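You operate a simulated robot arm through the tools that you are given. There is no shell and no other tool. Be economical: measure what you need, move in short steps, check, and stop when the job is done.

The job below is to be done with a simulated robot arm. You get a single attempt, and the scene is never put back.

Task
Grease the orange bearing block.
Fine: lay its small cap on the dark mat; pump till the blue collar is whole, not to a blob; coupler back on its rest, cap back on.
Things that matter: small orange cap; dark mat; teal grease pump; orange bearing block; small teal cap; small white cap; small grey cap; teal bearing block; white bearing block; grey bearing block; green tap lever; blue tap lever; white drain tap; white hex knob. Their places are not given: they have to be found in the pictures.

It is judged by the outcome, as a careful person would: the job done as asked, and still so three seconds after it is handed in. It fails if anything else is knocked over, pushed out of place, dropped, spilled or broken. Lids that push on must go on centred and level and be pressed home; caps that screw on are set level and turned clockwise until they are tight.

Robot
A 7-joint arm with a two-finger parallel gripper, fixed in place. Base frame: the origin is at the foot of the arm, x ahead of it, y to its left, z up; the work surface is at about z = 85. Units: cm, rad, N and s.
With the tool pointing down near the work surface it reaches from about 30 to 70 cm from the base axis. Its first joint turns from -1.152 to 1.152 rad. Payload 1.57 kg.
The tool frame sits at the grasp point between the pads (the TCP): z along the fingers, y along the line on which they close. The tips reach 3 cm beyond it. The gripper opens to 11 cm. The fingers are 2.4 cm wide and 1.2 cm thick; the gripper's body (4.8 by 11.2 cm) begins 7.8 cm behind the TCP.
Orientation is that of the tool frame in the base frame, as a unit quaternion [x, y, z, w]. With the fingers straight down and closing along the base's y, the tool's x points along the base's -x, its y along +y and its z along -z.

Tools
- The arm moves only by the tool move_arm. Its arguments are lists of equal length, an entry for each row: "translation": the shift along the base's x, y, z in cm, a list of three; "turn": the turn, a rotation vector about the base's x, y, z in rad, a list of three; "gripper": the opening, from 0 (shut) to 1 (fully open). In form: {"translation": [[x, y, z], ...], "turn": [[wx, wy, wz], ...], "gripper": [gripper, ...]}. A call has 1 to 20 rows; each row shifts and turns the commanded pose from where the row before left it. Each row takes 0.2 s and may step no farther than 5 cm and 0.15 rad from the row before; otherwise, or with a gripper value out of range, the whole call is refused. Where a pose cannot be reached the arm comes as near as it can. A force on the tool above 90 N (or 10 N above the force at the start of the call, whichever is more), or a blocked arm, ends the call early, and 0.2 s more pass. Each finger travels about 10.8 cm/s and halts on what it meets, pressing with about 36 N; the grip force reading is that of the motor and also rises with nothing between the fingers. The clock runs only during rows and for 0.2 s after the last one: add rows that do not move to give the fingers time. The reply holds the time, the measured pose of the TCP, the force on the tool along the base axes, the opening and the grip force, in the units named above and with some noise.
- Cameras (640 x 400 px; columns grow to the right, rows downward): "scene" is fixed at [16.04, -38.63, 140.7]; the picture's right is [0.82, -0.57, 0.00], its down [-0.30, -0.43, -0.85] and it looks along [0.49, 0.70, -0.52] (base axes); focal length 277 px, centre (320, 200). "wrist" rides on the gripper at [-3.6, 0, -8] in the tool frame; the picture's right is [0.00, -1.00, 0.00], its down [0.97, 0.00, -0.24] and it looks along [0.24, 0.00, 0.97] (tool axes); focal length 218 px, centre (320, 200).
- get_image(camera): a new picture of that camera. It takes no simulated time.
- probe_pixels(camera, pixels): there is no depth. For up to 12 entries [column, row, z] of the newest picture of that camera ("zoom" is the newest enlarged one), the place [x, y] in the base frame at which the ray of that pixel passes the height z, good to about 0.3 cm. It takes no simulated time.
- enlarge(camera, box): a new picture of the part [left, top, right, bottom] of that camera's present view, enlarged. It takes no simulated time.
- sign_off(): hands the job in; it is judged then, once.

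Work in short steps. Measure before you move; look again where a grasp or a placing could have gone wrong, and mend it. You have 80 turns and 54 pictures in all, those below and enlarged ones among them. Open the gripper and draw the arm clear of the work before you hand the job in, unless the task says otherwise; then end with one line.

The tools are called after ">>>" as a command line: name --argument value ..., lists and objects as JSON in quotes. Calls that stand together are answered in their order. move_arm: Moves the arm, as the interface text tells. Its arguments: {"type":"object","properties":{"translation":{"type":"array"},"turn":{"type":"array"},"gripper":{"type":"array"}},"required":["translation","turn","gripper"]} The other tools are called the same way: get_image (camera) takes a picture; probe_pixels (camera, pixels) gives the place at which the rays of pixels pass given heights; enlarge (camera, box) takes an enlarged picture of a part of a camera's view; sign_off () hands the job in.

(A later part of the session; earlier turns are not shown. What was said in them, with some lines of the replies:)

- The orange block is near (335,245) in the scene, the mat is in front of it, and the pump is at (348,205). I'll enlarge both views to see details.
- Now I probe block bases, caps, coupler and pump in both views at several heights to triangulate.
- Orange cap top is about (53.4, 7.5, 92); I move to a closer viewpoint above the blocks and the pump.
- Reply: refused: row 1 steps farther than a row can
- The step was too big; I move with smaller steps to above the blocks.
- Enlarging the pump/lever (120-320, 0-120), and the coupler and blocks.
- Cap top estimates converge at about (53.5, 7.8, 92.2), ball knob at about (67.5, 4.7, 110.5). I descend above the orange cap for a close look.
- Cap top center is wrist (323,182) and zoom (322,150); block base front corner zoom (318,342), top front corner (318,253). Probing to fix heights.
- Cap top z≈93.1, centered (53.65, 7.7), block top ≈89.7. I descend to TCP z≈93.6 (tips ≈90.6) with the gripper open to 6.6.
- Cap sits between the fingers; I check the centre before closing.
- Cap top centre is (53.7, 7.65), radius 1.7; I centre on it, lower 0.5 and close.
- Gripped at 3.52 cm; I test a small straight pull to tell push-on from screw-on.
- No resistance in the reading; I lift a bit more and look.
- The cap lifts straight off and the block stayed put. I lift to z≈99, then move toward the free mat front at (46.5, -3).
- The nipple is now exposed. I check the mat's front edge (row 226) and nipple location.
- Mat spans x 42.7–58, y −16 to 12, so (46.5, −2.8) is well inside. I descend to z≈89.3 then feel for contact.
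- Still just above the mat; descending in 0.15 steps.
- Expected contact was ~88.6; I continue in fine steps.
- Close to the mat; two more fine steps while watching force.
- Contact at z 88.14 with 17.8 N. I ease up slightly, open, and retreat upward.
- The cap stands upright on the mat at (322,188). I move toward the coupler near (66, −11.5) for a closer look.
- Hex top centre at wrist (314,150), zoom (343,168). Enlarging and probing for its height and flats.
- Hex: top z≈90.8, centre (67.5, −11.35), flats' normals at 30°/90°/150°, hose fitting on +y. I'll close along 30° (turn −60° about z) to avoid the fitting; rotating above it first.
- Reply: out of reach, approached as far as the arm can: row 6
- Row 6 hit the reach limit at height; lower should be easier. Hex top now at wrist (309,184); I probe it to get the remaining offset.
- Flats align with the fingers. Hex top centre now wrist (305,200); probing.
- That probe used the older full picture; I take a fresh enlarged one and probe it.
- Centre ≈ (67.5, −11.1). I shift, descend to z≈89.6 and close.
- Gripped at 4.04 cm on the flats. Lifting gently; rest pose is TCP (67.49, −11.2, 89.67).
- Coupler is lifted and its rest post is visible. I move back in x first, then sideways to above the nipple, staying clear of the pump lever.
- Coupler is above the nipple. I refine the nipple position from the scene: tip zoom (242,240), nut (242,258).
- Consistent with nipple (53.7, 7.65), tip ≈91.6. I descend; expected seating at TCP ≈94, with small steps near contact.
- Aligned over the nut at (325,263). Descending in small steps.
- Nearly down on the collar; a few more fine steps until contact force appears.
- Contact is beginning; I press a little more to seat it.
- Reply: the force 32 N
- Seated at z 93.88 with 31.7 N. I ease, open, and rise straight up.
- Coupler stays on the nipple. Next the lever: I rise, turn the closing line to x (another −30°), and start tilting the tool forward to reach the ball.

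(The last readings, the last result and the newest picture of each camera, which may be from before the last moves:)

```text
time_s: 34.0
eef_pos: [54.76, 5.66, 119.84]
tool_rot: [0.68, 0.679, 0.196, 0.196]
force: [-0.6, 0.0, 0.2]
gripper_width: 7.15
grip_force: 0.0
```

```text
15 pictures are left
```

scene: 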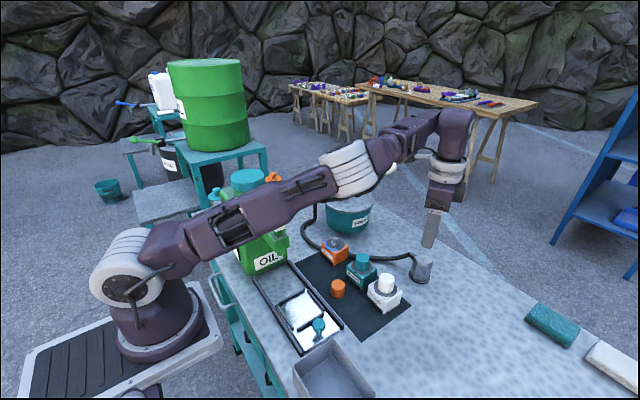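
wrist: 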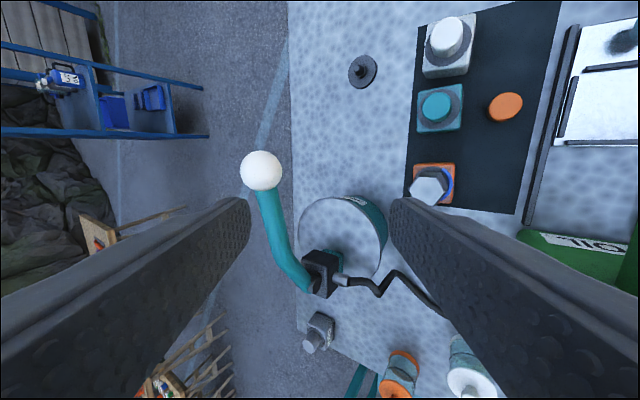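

Ball centre at wrist (262,171), pivot around (318,268). Probing for triangulation.

>>> probe_pixels --camera "wrist" --pixels '[[262, 171, 109], [262, 171, 110], [262, 171, 111], [262, 171, 112], [308, 285, 105], [327, 265, 105], [263, 195, 110]]'

>>> probe_pixels --camera "scene" --pixels '[[388.2, 167, 109], [388.2, 167, 110], [388.2, 167, 111], [388.2, 167, 112], [344.5, 172, 106], [344.5, 172, 107]]'

```text
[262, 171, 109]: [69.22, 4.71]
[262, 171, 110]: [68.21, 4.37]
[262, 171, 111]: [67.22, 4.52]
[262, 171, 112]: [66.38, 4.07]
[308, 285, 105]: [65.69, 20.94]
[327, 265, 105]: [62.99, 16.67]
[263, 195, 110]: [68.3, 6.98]
```

```text
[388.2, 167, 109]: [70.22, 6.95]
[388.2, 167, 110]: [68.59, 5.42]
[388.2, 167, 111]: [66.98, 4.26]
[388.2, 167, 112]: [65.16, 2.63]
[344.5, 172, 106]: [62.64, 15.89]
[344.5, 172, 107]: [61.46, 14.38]
```

Ball ≈ (67.4, 4.5, 110.8), pivot ≈ (66, 19.5, 105.5). I move to a pre-grasp 8 cm back along the tool axis.

>>> move_arm --translation '[[4.2, -0.6, -1], [4.2, -0.6, -1.2], [0, 0, 0]]' --turn '[[0, 0, 0], [0, 0, 0], [0, 0, 0]]' --gripper '[0.65, 0.65, 0.65]'

>>> get_image --camera "wrist"

```text
time_s: 34.8
eef_pos: [63.24, 4.55, 117.41]
tool_rot: [0.68, 0.679, 0.195, 0.196]
force: [0.0, -0.3, -0.3]
gripper_width: 7.14
grip_force: 0.0
```

```text
14 pictures are left
```

wrist: 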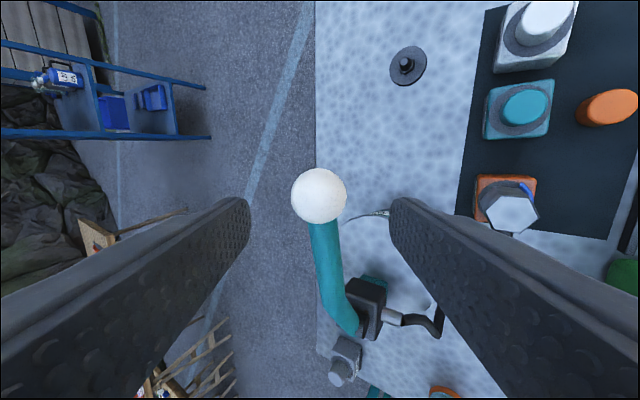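

Ball sits exactly on the tool axis (319,195). I advance 7.4 cm along it and close.

>>> move_arm --translation '[[1.96, 0, -3.14], [1.96, 0, -3.14], [0, 0, 0], [0, 0, 0], [0, 0, 0], [0, 0, 0], [0, 0, 0]]' --turn '[[0, 0, 0], [0, 0, 0], [0, 0, 0], [0, 0, 0], [0, 0, 0], [0, 0, 0], [0, 0, 0]]' --gripper '[0.65, 0.65, 0.65, 0.5, 0.4, 0.3, 0.3]'

```text
time_s: 36.4
eef_pos: [67.03, 4.39, 111.5]
tool_rot: [0.68, 0.679, 0.195, 0.195]
force: [-3.7, -0.4, -2.8]
gripper_width: 4.11
grip_force: 44.9
```

Gripped at 4.11 cm. I try a small downward arc to feel the lever's resistance.

>>> move_arm --translation '[[0, -0.2, -0.6], [0, -0.2, -0.7], [0, -0.15, -0.7], [0, 0, 0]]' --turn '[[0, 0, 0], [0, 0, 0], [0, 0, 0], [0, 0, 0]]' --gripper '[0.3, 0.3, 0.3, 0.3]'

```text
time_s: 37.4
eef_pos: [67.23, 3.64, 109.47]
tool_rot: [0.68, 0.679, 0.196, 0.196]
force: [2.3, -5.0, 10.3]
gripper_width: 4.12
grip_force: 44.7
```

It moves with ~10 N. Continuing the stroke down.

>>> move_arm --translation '[[0, -0.2, -1], [0, -0.1, -1], [0, -0.05, -1], [0, 0.05, -1], [0, 0, 0]]' --turn '[[0, 0, 0], [0, 0, 0], [0, 0, 0], [0, 0, 0], [0, 0, 0]]' --gripper '[0.3, 0.3, 0.3, 0.3, 0.3]'

>>> enlarge --camera "scene" --box '[280, 140, 440, 270]'

```text
time_s: 38.6
eef_pos: [67.12, 3.18, 105.64]
tool_rot: [0.68, 0.678, 0.195, 0.2]
force: [24.1, -34.2, 11.1]
gripper_width: 4.1
grip_force: 44.5
```

```text
3.08 times, centred on (360, 205) of scene
```

zoom: 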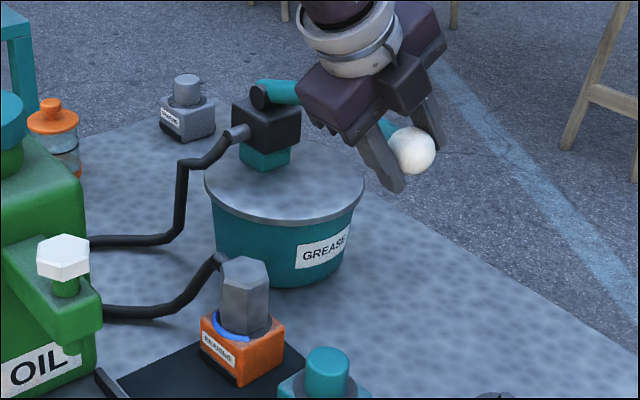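

A side force (24, −34) builds, so the lever's plane is turned toward +x, i.e. the pivot is at smaller x than I assumed. I probe the pivot in both views.

>>> probe_pixels --camera "scene" --pixels '[[340.5, 170, 104], [340.5, 170, 105], [340.5, 170, 106], [340.5, 170, 107], [340.5, 170, 108]]'

>>> probe_pixels --camera "wrist" --pixels '[[348, 322, 104], [348, 322, 105], [348, 322, 106], [348, 322, 107], [348, 322, 108]]'

```text
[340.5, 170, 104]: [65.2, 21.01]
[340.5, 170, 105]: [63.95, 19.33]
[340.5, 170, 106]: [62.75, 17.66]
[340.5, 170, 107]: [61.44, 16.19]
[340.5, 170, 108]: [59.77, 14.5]
```

```text
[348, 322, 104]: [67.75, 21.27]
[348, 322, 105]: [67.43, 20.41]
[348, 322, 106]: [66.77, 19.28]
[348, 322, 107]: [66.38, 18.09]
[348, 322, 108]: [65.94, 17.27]
```

Pivot ≈ (66.5, 20.5, 104.5), r ≈ 17.2: the arc bulges more to −y than I commanded. I correct y by −0.4, x by +0.25 and check force.

>>> move_arm --translation '[[0.15, -0.2, 0], [0.1, -0.2, 0], [0, 0, 0]]' --turn '[[0, 0, 0], [0, 0, 0], [0, 0, 0]]' --gripper '[0.3, 0.3, 0.3]'

```text
time_s: 39.4
eef_pos: [67.15, 3.1, 105.38]
tool_rot: [0.681, 0.679, 0.194, 0.195]
force: [3.2, -20.0, 3.8]
gripper_width: 4.09
grip_force: 45.3
```

Force dropping; a bit more −y, then continue down.

>>> move_arm --translation '[[0, -0.25, -0.4], [0, 0, -0.8], [0, 0.05, -0.8], [0, 0, 0]]' --turn '[[0, 0, 0], [0, 0, 0], [0, 0, 0], [0, 0, 0]]' --gripper '[0.3, 0.3, 0.3, 0.3]'

```text
time_s: 40.4
eef_pos: [67.18, 3.19, 103.42]
tool_rot: [0.679, 0.681, 0.196, 0.194]
force: [-11.0, 2.1, 9.1]
gripper_width: 4.13
grip_force: 44.7
```

Force low now. Continuing the arc down toward z≈100.

>>> move_arm --translation '[[0, 0.1, -0.9], [0, 0.15, -0.9], [0, 0.2, -0.9], [0, 0, 0]]' --turn '[[0, 0, 0], [0, 0, 0], [0, 0, 0], [0, 0, 0]]' --gripper '[0.3, 0.3, 0.3, 0.3]'

>>> enlarge --camera "scene" --box '[280, 140, 440, 270]'

```text
time_s: 41.4
eef_pos: [67.27, 3.33, 100.76]
tool_rot: [0.68, 0.679, 0.197, 0.196]
force: [-5.2, -6.9, 9.6]
gripper_width: 4.1
grip_force: 44.7
```

```text
3.08 times, centred on (360, 205) of scene
```

zoom: 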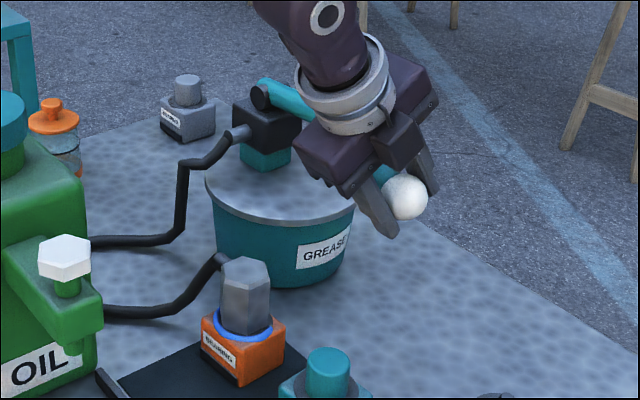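

The blue collar has grown around the front; I look closely to judge how much is left.

>>> enlarge --camera "scene" --box '[320, 235, 356, 258]'

```text
16.00 times, centred on (338, 246) of scene
```

zoom: 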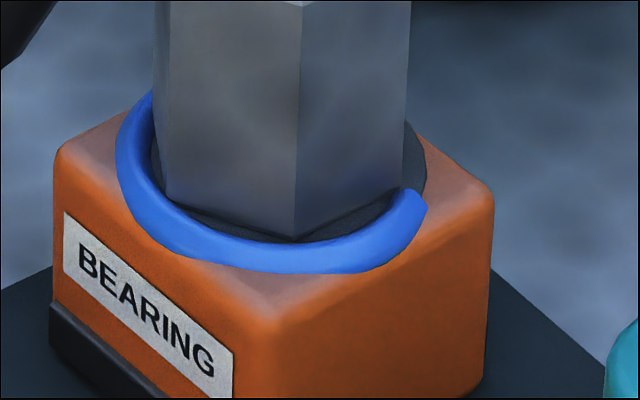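

Collar is now roughly 250° (from ~150°), so about one more similar stroke is needed. I raise the lever back up along the same arc.

>>> move_arm --translation '[[0, -0.15, 1], [0, -0.1, 1], [0, -0.05, 1], [0, 0, 1], [0, 0.07, 1], [0, 0.1, 1], [0, 0.15, 1], [0, 0.25, 1], [0, 0.3, 1], [0, 0.35, 1], [0, 0.1, 0.3], [0, 0, 0]]' --turn '[[0, 0, 0], [0, 0, 0], [0, 0, 0], [0, 0, 0], [0, 0, 0], [0, 0, 0], [0, 0, 0], [0, 0, 0], [0, 0, 0], [0, 0, 0], [0, 0, 0], [0, 0, 0]]' --gripper '[0.3, 0.3, 0.3, 0.3, 0.3, 0.3, 0.3, 0.3, 0.3, 0.3, 0.3, 0.3]'

>>> enlarge --camera "scene" --box '[280, 140, 440, 270]'

```text
time_s: 44.0
eef_pos: [67.33, 4.71, 110.92]
tool_rot: [0.68, 0.68, 0.195, 0.195]
force: [-11.0, 6.3, -7.4]
gripper_width: 4.12
grip_force: 44.7
```

```text
3.08 times, centred on (360, 205) of scene
```

zoom: 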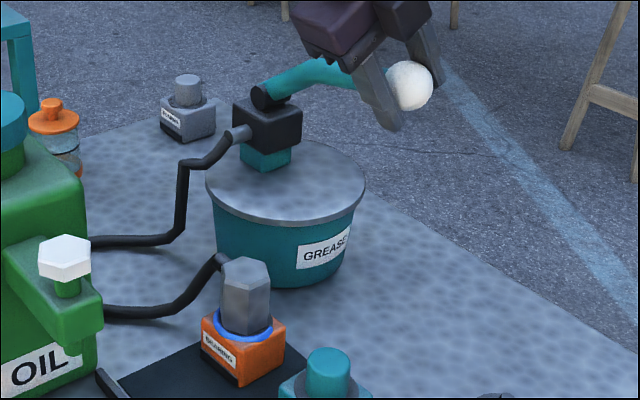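

Lever is back up. Second downstroke, stopping partway at z≈103 to check the collar.

>>> move_arm --translation '[[0, -0.4, -1], [0, -0.3, -1], [0, -0.25, -1], [0, -0.2, -1], [0, -0.1, -1], [0, -0.07, -1], [0, 0, -1], [0, 0.05, -0.8], [0, 0, 0]]' --turn '[[0, 0, 0], [0, 0, 0], [0, 0, 0], [0, 0, 0], [0, 0, 0], [0, 0, 0], [0, 0, 0], [0, 0, 0], [0, 0, 0]]' --gripper '[0.3, 0.3, 0.3, 0.3, 0.3, 0.3, 0.3, 0.3, 0.3]'

>>> enlarge --camera "scene" --box '[320, 235, 356, 258]'

```text
time_s: 46.0
eef_pos: [67.38, 2.94, 103.34]
tool_rot: [0.68, 0.678, 0.196, 0.197]
force: [19.3, -15.8, 10.2]
gripper_width: 4.12
grip_force: 44.6
```

```text
16.00 times, centred on (338, 246) of scene
```

zoom: 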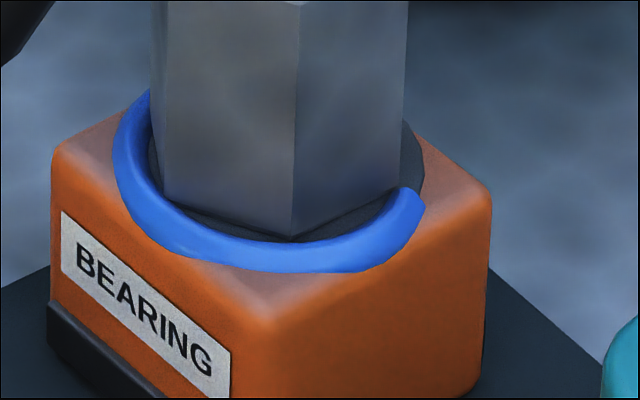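

No growth yet, so a stroke counts near the bottom. I complete the stroke to z≈100.8 as before and check.

>>> move_arm --translation '[[0, 0.05, -0.9], [0, 0.1, -0.9], [0, 0.15, -0.8], [0, 0, 0]]' --turn '[[0, 0, 0], [0, 0, 0], [0, 0, 0], [0, 0, 0]]' --gripper '[0.3, 0.3, 0.3, 0.3]'

>>> enlarge --camera "scene" --box '[320, 235, 356, 258]'

```text
time_s: 47.0
eef_pos: [67.5, 3.3, 100.75]
tool_rot: [0.68, 0.678, 0.197, 0.199]
force: [29.4, -21.1, 6.8]
gripper_width: 4.12
grip_force: 44.7
```

```text
16.00 times, centred on (338, 246) of scene
```

zoom: 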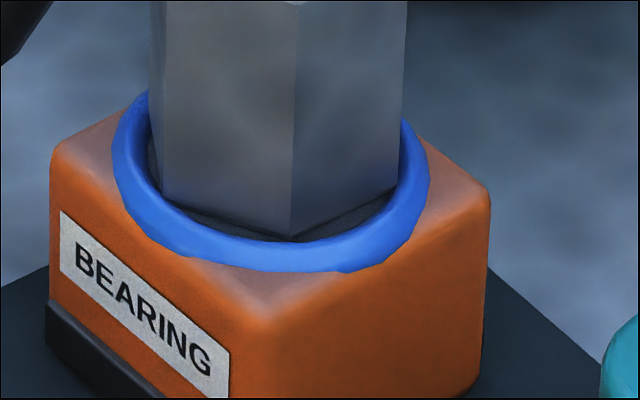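

The collar looks closed on all visible sides. I raise the lever to its original position, release, and back out along the tool axis.

>>> move_arm --translation '[[0, -0.2, 1], [0, -0.1, 1], [0, -0.05, 1], [0, 0, 1], [0, 0.07, 1], [0, 0.1, 1], [0, 0.15, 1], [0, 0.25, 1], [0, 0.3, 1], [0, 0.35, 1], [0, 0.1, 0.3], [0, 0, 0]]' --turn '[[0, 0, 0], [0, 0, 0], [0, 0, 0], [0, 0, 0], [0, 0, 0], [0, 0, 0], [0, 0, 0], [0, 0, 0], [0, 0, 0], [0, 0, 0], [0, 0, 0], [0, 0, 0]]' --gripper '[0.3, 0.3, 0.3, 0.3, 0.3, 0.3, 0.3, 0.3, 0.3, 0.3, 0.3, 0.3]'

>>> move_arm --translation '[[0, 0, 0], [0, 0, 0], [0, 0, 0], [0, 0, 0], [-2, 0, 3.2], [-2, 0, 3.2], [-2, 0, 2], [-3, 0.5, 0], [0, 0, 0]]' --turn '[[0, 0, 0], [0, 0, 0], [0, 0, 0], [0, 0, 0], [0, 0, 0], [0, 0, 0], [0, 0.14, 0], [0, 0.14, 0], [0, 0, 0]]' --gripper '[0.4, 0.5, 0.6, 0.65, 0.65, 0.65, 0.65, 0.65, 0.65]'

```text
time_s: 49.6
eef_pos: [67.29, 4.34, 110.86]
tool_rot: [0.68, 0.679, 0.194, 0.195]
force: [-14.6, 12.0, -9.5]
gripper_width: 4.12
grip_force: 44.8
```

```text
time_s: 51.6
eef_pos: [58.2, 4.86, 119.35]
tool_rot: [0.7, 0.7, 0.099, 0.098]
force: [-0.3, -0.1, -0.6]
gripper_width: 7.14
grip_force: 0.0
```

Lever released up. I untilt and turn the wrist to the coupler's grasp yaw over (58, 7, 114), where the camera sees the collar's back side.

>>> move_arm --translation '[[0, 0.5, -1], [0, 0.5, -1], [0, 0.5, -1], [0, 0.5, -1], [0, 0, -1], [0, 0, 0]]' --turn '[[0, 0.14, 0], [0, 0.14, 0], [0, 0, 0.1309], [0, 0, 0.1309], [0, 0, 0.1309], [0, 0, 0.1309]]' --gripper '[0.8, 0.8, 0.8, 0.8, 0.8, 0.8]'

>>> enlarge --camera "wrist" --box '[300, 140, 460, 260]'

```text
time_s: 53.0
eef_pos: [58.19, 6.98, 114.22]
tool_rot: [0.499, 0.866, 0.0, 0.0]
force: [0.3, -0.2, -0.2]
gripper_width: 8.8
grip_force: 0.1
```

```text
3.33 times, centred on (380, 200) of wrist
```

zoom: 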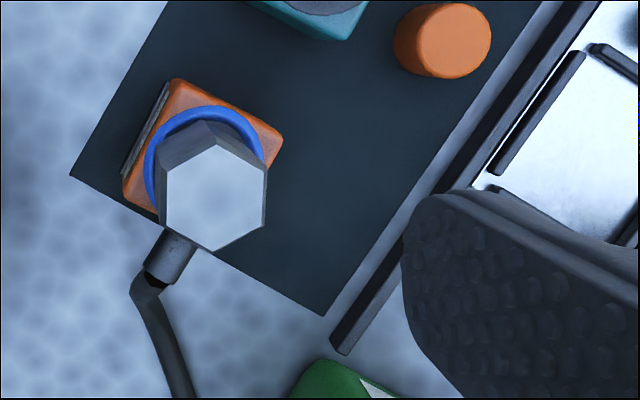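

The collar is continuous at its back (+x) as well, where the gap was closing — whole, no blob. Now I re-grasp the coupler at its seated pose (53.69, 7.65, 93.9).

>>> move_arm --translation '[[-2.25, 0.35, 0], [-2.25, 0.32, -1], [0, 0, -4], [0, 0, -4], [0, 0, -4], [0, 0, -4], [0, 0, -2.2], [0, 0, -1], [0, 0, 0]]' --turn '[[0, 0, 0], [0, 0, 0], [0, 0, 0], [0, 0, 0], [0, 0, 0], [0, 0, 0], [0, 0, 0], [0, 0, 0], [0, 0, 0]]' --gripper '[0.7, 0.62, 0.62, 0.62, 0.62, 0.62, 0.62, 0.62, 0.62]'

>>> move_arm --translation '[[0, 0, 0], [0, 0, 0], [0, 0, 0], [0, 0, 0], [0, 0, 0]]' --turn '[[0, 0, 0], [0, 0, 0], [0, 0, 0], [0, 0, 0], [0, 0, 0]]' --gripper '[0.5, 0.4, 0.3, 0.2, 0.2]'

```text
time_s: 55.0
eef_pos: [53.69, 7.57, 94.14]
tool_rot: [0.501, 0.866, -0.001, 0.0]
force: [0.7, 0.6, -0.3]
gripper_width: 6.83
grip_force: 0.1
```

```text
time_s: 56.2
eef_pos: [53.74, 7.6, 94.05]
tool_rot: [0.501, 0.865, 0.0, 0.0]
force: [0.5, 1.0, 0.9]
gripper_width: 4.05
grip_force: 36.0
```

Gripped at 4.05. I lift off straight and retrace the path to above the rest post.

>>> move_arm --translation '[[0, 0, 0.4], [0, 0, 1], [0, 0, 2], [0, 0, 2.6], [0, -1.4, 0], [0, -3.5, 0], [0.6, -4, 0], [1, -4, 0], [2, -3.9, 0], [3, -2, 0], [4, 0, -1], [3.1, 0, -1.2], [0, 0, 0]]' --turn '[[0, 0, 0], [0, 0, 0], [0, 0, 0], [0, 0, 0], [0, 0, 0], [0, 0, 0], [0, 0, 0], [0, 0, 0], [0, 0, 0], [0, 0, 0], [0, 0, 0], [0, 0, 0], [0, 0, 0]]' --gripper '[0.2, 0.2, 0.2, 0.2, 0.2, 0.2, 0.2, 0.2, 0.2, 0.2, 0.2, 0.2, 0.2]'

>>> get_image --camera "scene"

```text
time_s: 59.0
eef_pos: [67.39, -11.12, 97.72]
tool_rot: [0.501, 0.865, 0.0, -0.002]
force: [-0.1, 0.9, -1.9]
gripper_width: 4.06
grip_force: 36.3
```

```text
6 pictures are left
```

scene: 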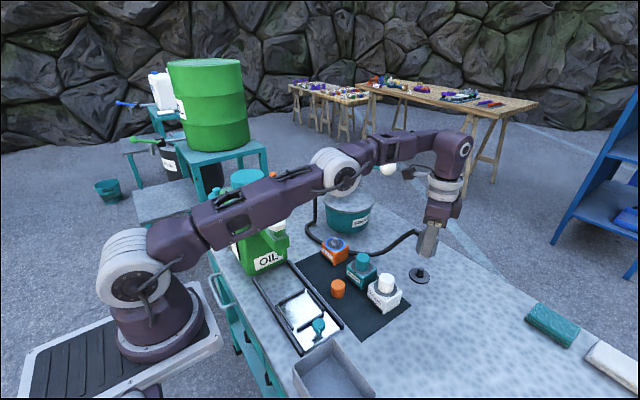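

Above the rest post. I shift slightly to (67.48, −11.17) and descend to just above seating.

>>> move_arm --translation '[[0.06, -0.06, -2.5], [0, 0, -2.5], [0, 0, -1], [0, 0, -0.5], [0, 0, -0.4], [0, 0, 0]]' --turn '[[0, 0, 0], [0, 0, 0], [0, 0, 0], [0, 0, 0], [0, 0, 0], [0, 0, 0]]' --gripper '[0.2, 0.2, 0.2, 0.2, 0.2, 0.2]'

```text
time_s: 60.4
eef_pos: [67.44, -11.12, 90.99]
tool_rot: [0.502, 0.865, 0.0, 0.001]
force: [0.2, 0.0, -2.0]
gripper_width: 4.04
grip_force: 35.7
```

No resistance so far (post is going inside). Continuing in fine steps to the seat at ≈89.8.

>>> move_arm --translation '[[0, 0, -0.4], [0, 0, -0.3], [0, 0, -0.2], [0, 0, -0.12], [0, 0, -0.1], [0, 0, 0]]' --turn '[[0, 0, 0], [0, 0, 0], [0, 0, 0], [0, 0, 0], [0, 0, 0], [0, 0, 0]]' --gripper '[0.2, 0.2, 0.2, 0.2, 0.2, 0.2]'

>>> enlarge --camera "scene" --box '[380, 230, 460, 300]'

```text
time_s: 61.8
eef_pos: [67.52, -11.22, 89.77]
tool_rot: [0.501, 0.865, 0.0, 0.0]
force: [-0.5, -0.3, -2.1]
gripper_width: 4.06
grip_force: 36.1
```

```text
5.71 times, centred on (420, 265) of scene
```

zoom: 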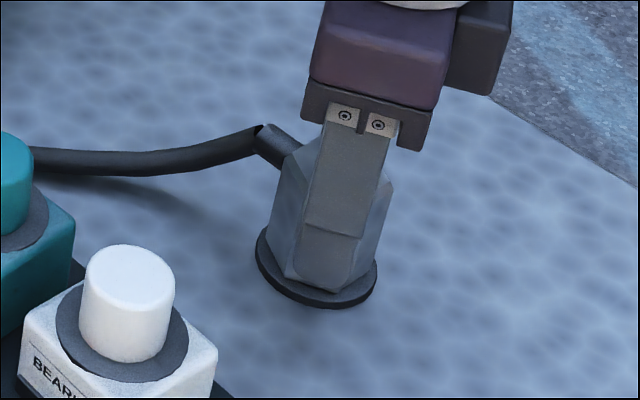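

Matches the original picture; a couple of fine steps until the force shows seating.

>>> move_arm --translation '[[0, 0, -0.1], [0, 0, -0.1], [0, 0, 0]]' --turn '[[0, 0, 0], [0, 0, 0], [0, 0, 0]]' --gripper '[0.2, 0.2, 0.2]'

```text
time_s: 62.6
eef_pos: [67.51, -11.28, 89.82]
tool_rot: [0.5, 0.866, 0.001, 0.001]
force: [-4.1, 0.9, 19.3]
gripper_width: 4.06
grip_force: 36.0
```

Seated (19 N at 89.8). I ease, open, rise, then go toward the cap at (46.5, −2.9), turning back to closing along y.

>>> move_arm --translation '[[0, 0, 0.1], [0, 0, 0], [0, 0, 0], [0, 0, 0], [0, 0, 2], [0, 0, 4], [0, 0, 4], [-3, 0, 0], [-3, 1, 0], [-3, 1, 0], [-3, 1.3, 0], [-3, 1.5, 0], [-3, 1.5, 0], [-3, 1.8, 0], [0, 0, 0]]' --turn '[[0, 0, 0], [0, 0, 0], [0, 0, 0], [0, 0, 0], [0, 0, 0], [0, 0, 0], [0, 0, 0], [0, 0, 0.1496], [0, 0, 0.1496], [0, 0, 0.1496], [0, 0, 0.1496], [0, 0, 0.1496], [0, 0, 0.1496], [0, 0, 0.1496], [0, 0, 0]]' --gripper '[0.3, 0.4, 0.5, 0.65, 0.65, 0.65, 0.65, 0.65, 0.65, 0.65, 0.65, 0.65, 0.6, 0.6, 0.6]'

>>> get_image --camera "wrist"

```text
time_s: 65.8
eef_pos: [46.52, -3.07, 99.74]
tool_rot: [0.0, 1.0, 0.0, 0.0]
force: [-0.5, 0.8, -0.2]
gripper_width: 6.61
grip_force: 0.0
```

```text
4 pictures are left
```

wrist: 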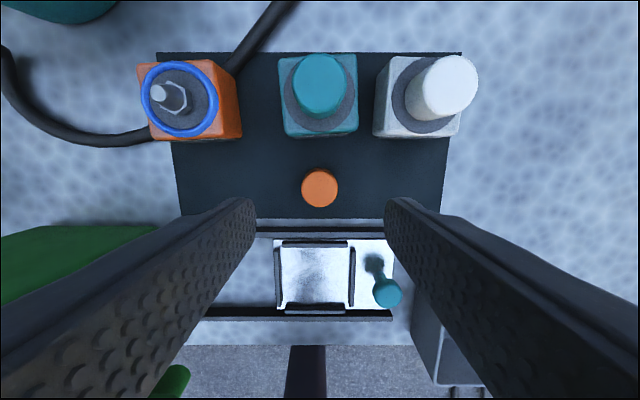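

The blue collar is a full ring and the cap stands at (319,189). Probing cap top.

>>> probe_pixels --camera "wrist" --pixels '[[319.5, 187, 88.6], [319.5, 187, 88.2], [301, 187, 88.6], [338, 187, 88.6], [176, 97, 90], [159, 89, 92]]'

```text
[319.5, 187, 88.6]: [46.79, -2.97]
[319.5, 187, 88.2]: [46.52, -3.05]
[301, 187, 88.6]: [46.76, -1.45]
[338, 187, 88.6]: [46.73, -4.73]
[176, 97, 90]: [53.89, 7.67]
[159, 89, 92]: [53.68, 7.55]
```

Cap at ≈(46.6, −3.0), as placed. I descend to z≈88.3 and grip.

>>> move_arm --translation '[[0.04, 0.05, -4], [0, 0, -4], [0, 0, -2.5], [0, 0, -0.9], [0, 0, 0], [0, 0, 0], [0, 0, 0], [0, 0, 0], [0, 0, 0]]' --turn '[[0, 0, 0], [0, 0, 0], [0, 0, 0], [0, 0, 0], [0, 0, 0], [0, 0, 0], [0, 0, 0], [0, 0, 0], [0, 0, 0]]' --gripper '[0.6, 0.6, 0.6, 0.6, 0.5, 0.4, 0.3, 0.2, 0.2]'

```text
time_s: 67.8
eef_pos: [46.57, -2.92, 88.44]
tool_rot: [0.001, 1.0, 0.0, 0.0]
force: [-0.1, -0.7, -0.7]
gripper_width: 3.5
grip_force: 35.9
```

Gripped at 3.5. I lift and carry it back over the nipple at (53.7, 7.65).

>>> move_arm --translation '[[0, 0, 1], [0, 0, 4], [0, 0, 4], [0, 0, 1.6], [0, 2.6, 0], [0, 3, 0], [3.6, 3, 0], [3.52, 2, 0], [0, 0, -3], [0, 0, 0]]' --turn '[[0, 0, 0], [0, 0, 0], [0, 0, 0], [0, 0, 0], [0, 0, 0], [0, 0, 0], [0, 0, 0], [0, 0, 0], [0, 0, 0], [0, 0, 0]]' --gripper '[0.2, 0.2, 0.2, 0.2, 0.2, 0.2, 0.2, 0.2, 0.2, 0.2]'

>>> enlarge --camera "scene" --box '[300, 210, 370, 275]'

```text
time_s: 70.0
eef_pos: [53.71, 7.62, 95.88]
tool_rot: [0.001, 1.0, 0.001, 0.0]
force: [-0.1, -0.6, -1.0]
gripper_width: 3.51
grip_force: 36.4
```

```text
6.15 times, centred on (335, 242) of scene
```

zoom: 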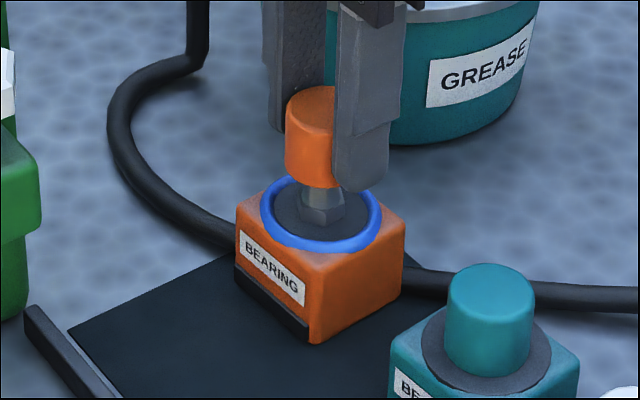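

Cap is aligned above the nipple. I lower it in steps to z≈93.5, keeping fingertips above the blue collar.

>>> move_arm --translation '[[0, 0, -0.8], [0, 0, -0.6], [0, 0, -0.5], [0, 0, -0.3], [0, 0, -0.15], [0, 0, 0]]' --turn '[[0, 0, 0], [0, 0, 0], [0, 0, 0], [0, 0, 0], [0, 0, 0], [0, 0, 0]]' --gripper '[0.2, 0.2, 0.2, 0.2, 0.2, 0.2]'

```text
time_s: 71.4
eef_pos: [53.75, 7.56, 93.6]
tool_rot: [0.0, 1.0, 0.0, 0.0]
force: [0.8, -0.7, -0.8]
gripper_width: 3.52
grip_force: 36.0
```

No contact yet; a few 0.08 steps more.

>>> move_arm --translation '[[0, 0, -0.08], [0, 0, -0.08], [0, 0, -0.08], [0, 0, 0]]' --turn '[[0, 0, 0], [0, 0, 0], [0, 0, 0], [0, 0, 0]]' --gripper '[0.2, 0.2, 0.2, 0.2]'

```text
time_s: 72.4
eef_pos: [53.74, 7.41, 93.47]
tool_rot: [0.0, 1.0, 0.0, 0.0]
force: [0.7, -0.4, -0.5]
gripper_width: 3.5
grip_force: 36.4
```

Just above the seat; I release, rise, close the fingers, and will press the cap home from above.

>>> move_arm --translation '[[0, 0, 0], [0, 0, 0], [0, 0, 0], [0, 0, 0], [0, 0, 2], [0, 0, 3], [0, 0, 0], [0, 0, 0], [0, 0, 0], [0, 0, 0]]' --turn '[[0, 0, 0], [0, 0, 0], [0, 0, 0], [0, 0, 0], [0, 0, 0], [0, 0, 0], [0, 0, 0], [0, 0, 0], [0, 0, 0], [0, 0, 0]]' --gripper '[0.35, 0.4, 0.45, 0.5, 0.5, 0.5, 0.3, 0.1, 0, 0]'

>>> enlarge --camera "scene" --box '[300, 210, 370, 275]'

```text
time_s: 74.6
eef_pos: [53.67, 7.48, 98.45]
tool_rot: [0.001, 1.0, -0.001, 0.0]
force: [-0.4, 0.4, -0.2]
gripper_width: 0.0
grip_force: 20.8
```

```text
6.15 times, centred on (335, 242) of scene
```

zoom: 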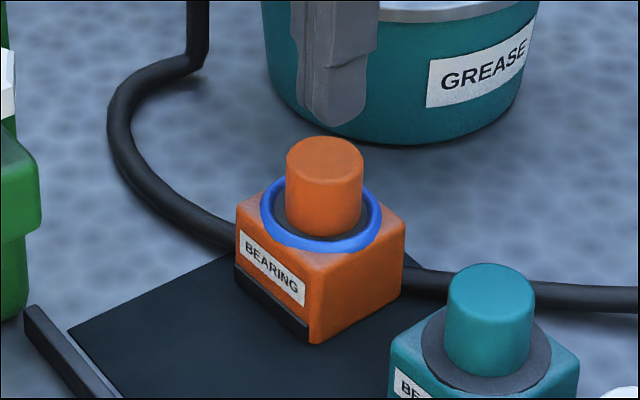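

The cap sits level and nearly home. I press down on its top with closed fingers, gently.

>>> move_arm --translation '[[0, 0.1, -1.2], [0, 0, -0.6], [0, 0, -0.2], [0, 0, -0.1], [0, 0, -0.1], [0, 0, 0]]' --turn '[[0, 0, 0], [0, 0, 0], [0, 0, 0], [0, 0, 0], [0, 0, 0], [0, 0, 0]]' --gripper '[0, 0, 0, 0, 0, 0]'

```text
time_s: 76.0
eef_pos: [53.66, 7.51, 96.27]
tool_rot: [0.0, 1.0, 0.0, -0.001]
force: [0.3, 0.3, 1.1]
gripper_width: 0.0
grip_force: 21.1
```

>>> move_arm --translation '[[0, 0, -0.1], [0, 0, -0.1], [0, 0, -0.1], [0, 0, 0]]' --turn '[[0, 0, 0], [0, 0, 0], [0, 0, 0], [0, 0, 0]]' --gripper '[0, 0, 0, 0]'

```text
time_s: 77.0
eef_pos: [53.77, 7.62, 95.99]
tool_rot: [0.001, 1.0, 0.0, 0.0]
force: [-2.8, 0.4, 10.7]
gripper_width: 0.0
grip_force: 21.3
```

Contact at z≈96.0 (10.7 N); I press further to be sure it is home.

>>> move_arm --translation '[[0, 0, -0.1], [0, 0, -0.1], [0, 0, 0]]' --turn '[[0, 0, 0], [0, 0, 0], [0, 0, 0]]' --gripper '[0, 0, 0]'

```text
time_s: 77.8
eef_pos: [53.73, 7.59, 95.96]
tool_rot: [0.0, 1.0, -0.001, 0.003]
force: [-7.3, 1.0, 52.1]
gripper_width: 0.02
grip_force: 21.0
```

Solid stop at 52 N: cap is home. I retreat upward, open the gripper clear of the work, and take a last look.

>>> move_arm --translation '[[0, 0, 0.5], [0, 0, 3], [0, 0, 4.5], [0, -1, 4.5], [-2, -2, 4], [-3, -3, 2.5], [-3, -3, 2.5], [-2, -3, 2], [0, 0, 0], [0, 0, 0]]' --turn '[[0, 0, 0], [0, 0, 0], [0, 0, 0], [0, 0, 0], [0, 0, 0], [0, 0, 0], [0, 0, 0], [0, 0, 0], [0, 0, 0], [0, 0, 0]]' --gripper '[0, 0, 0, 0, 0.3, 0.6, 0.8, 1, 1, 1]'

>>> enlarge --camera "scene" --box '[270, 150, 450, 310]'

```text
time_s: 80.0
eef_pos: [43.95, -4.29, 119.11]
tool_rot: [0.001, 1.0, 0.001, 0.0]
force: [0.3, -0.2, -0.3]
gripper_width: 11.0
grip_force: 0.1
```

```text
2.50 times, centred on (360, 230) of scene
```

zoom: 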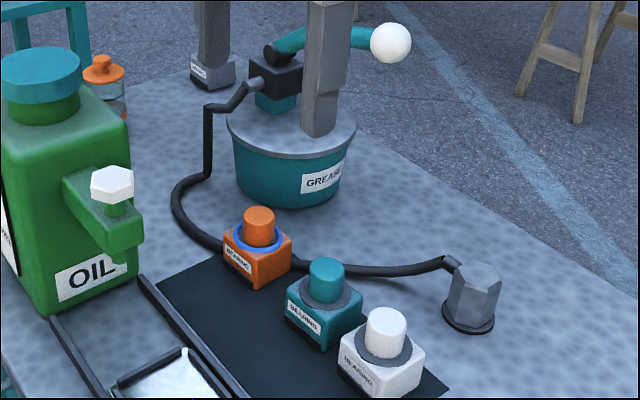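

The picture shows the cap on, the blue collar whole, the coupler on its rest, the lever up and nothing else disturbed, so I hand it in.

>>> sign_off

```text
The job is handed in.
```

The orange bearing block is greased: its blue collar is a full ring with no blob, the coupler is back on its rest, and the cap is pressed home.
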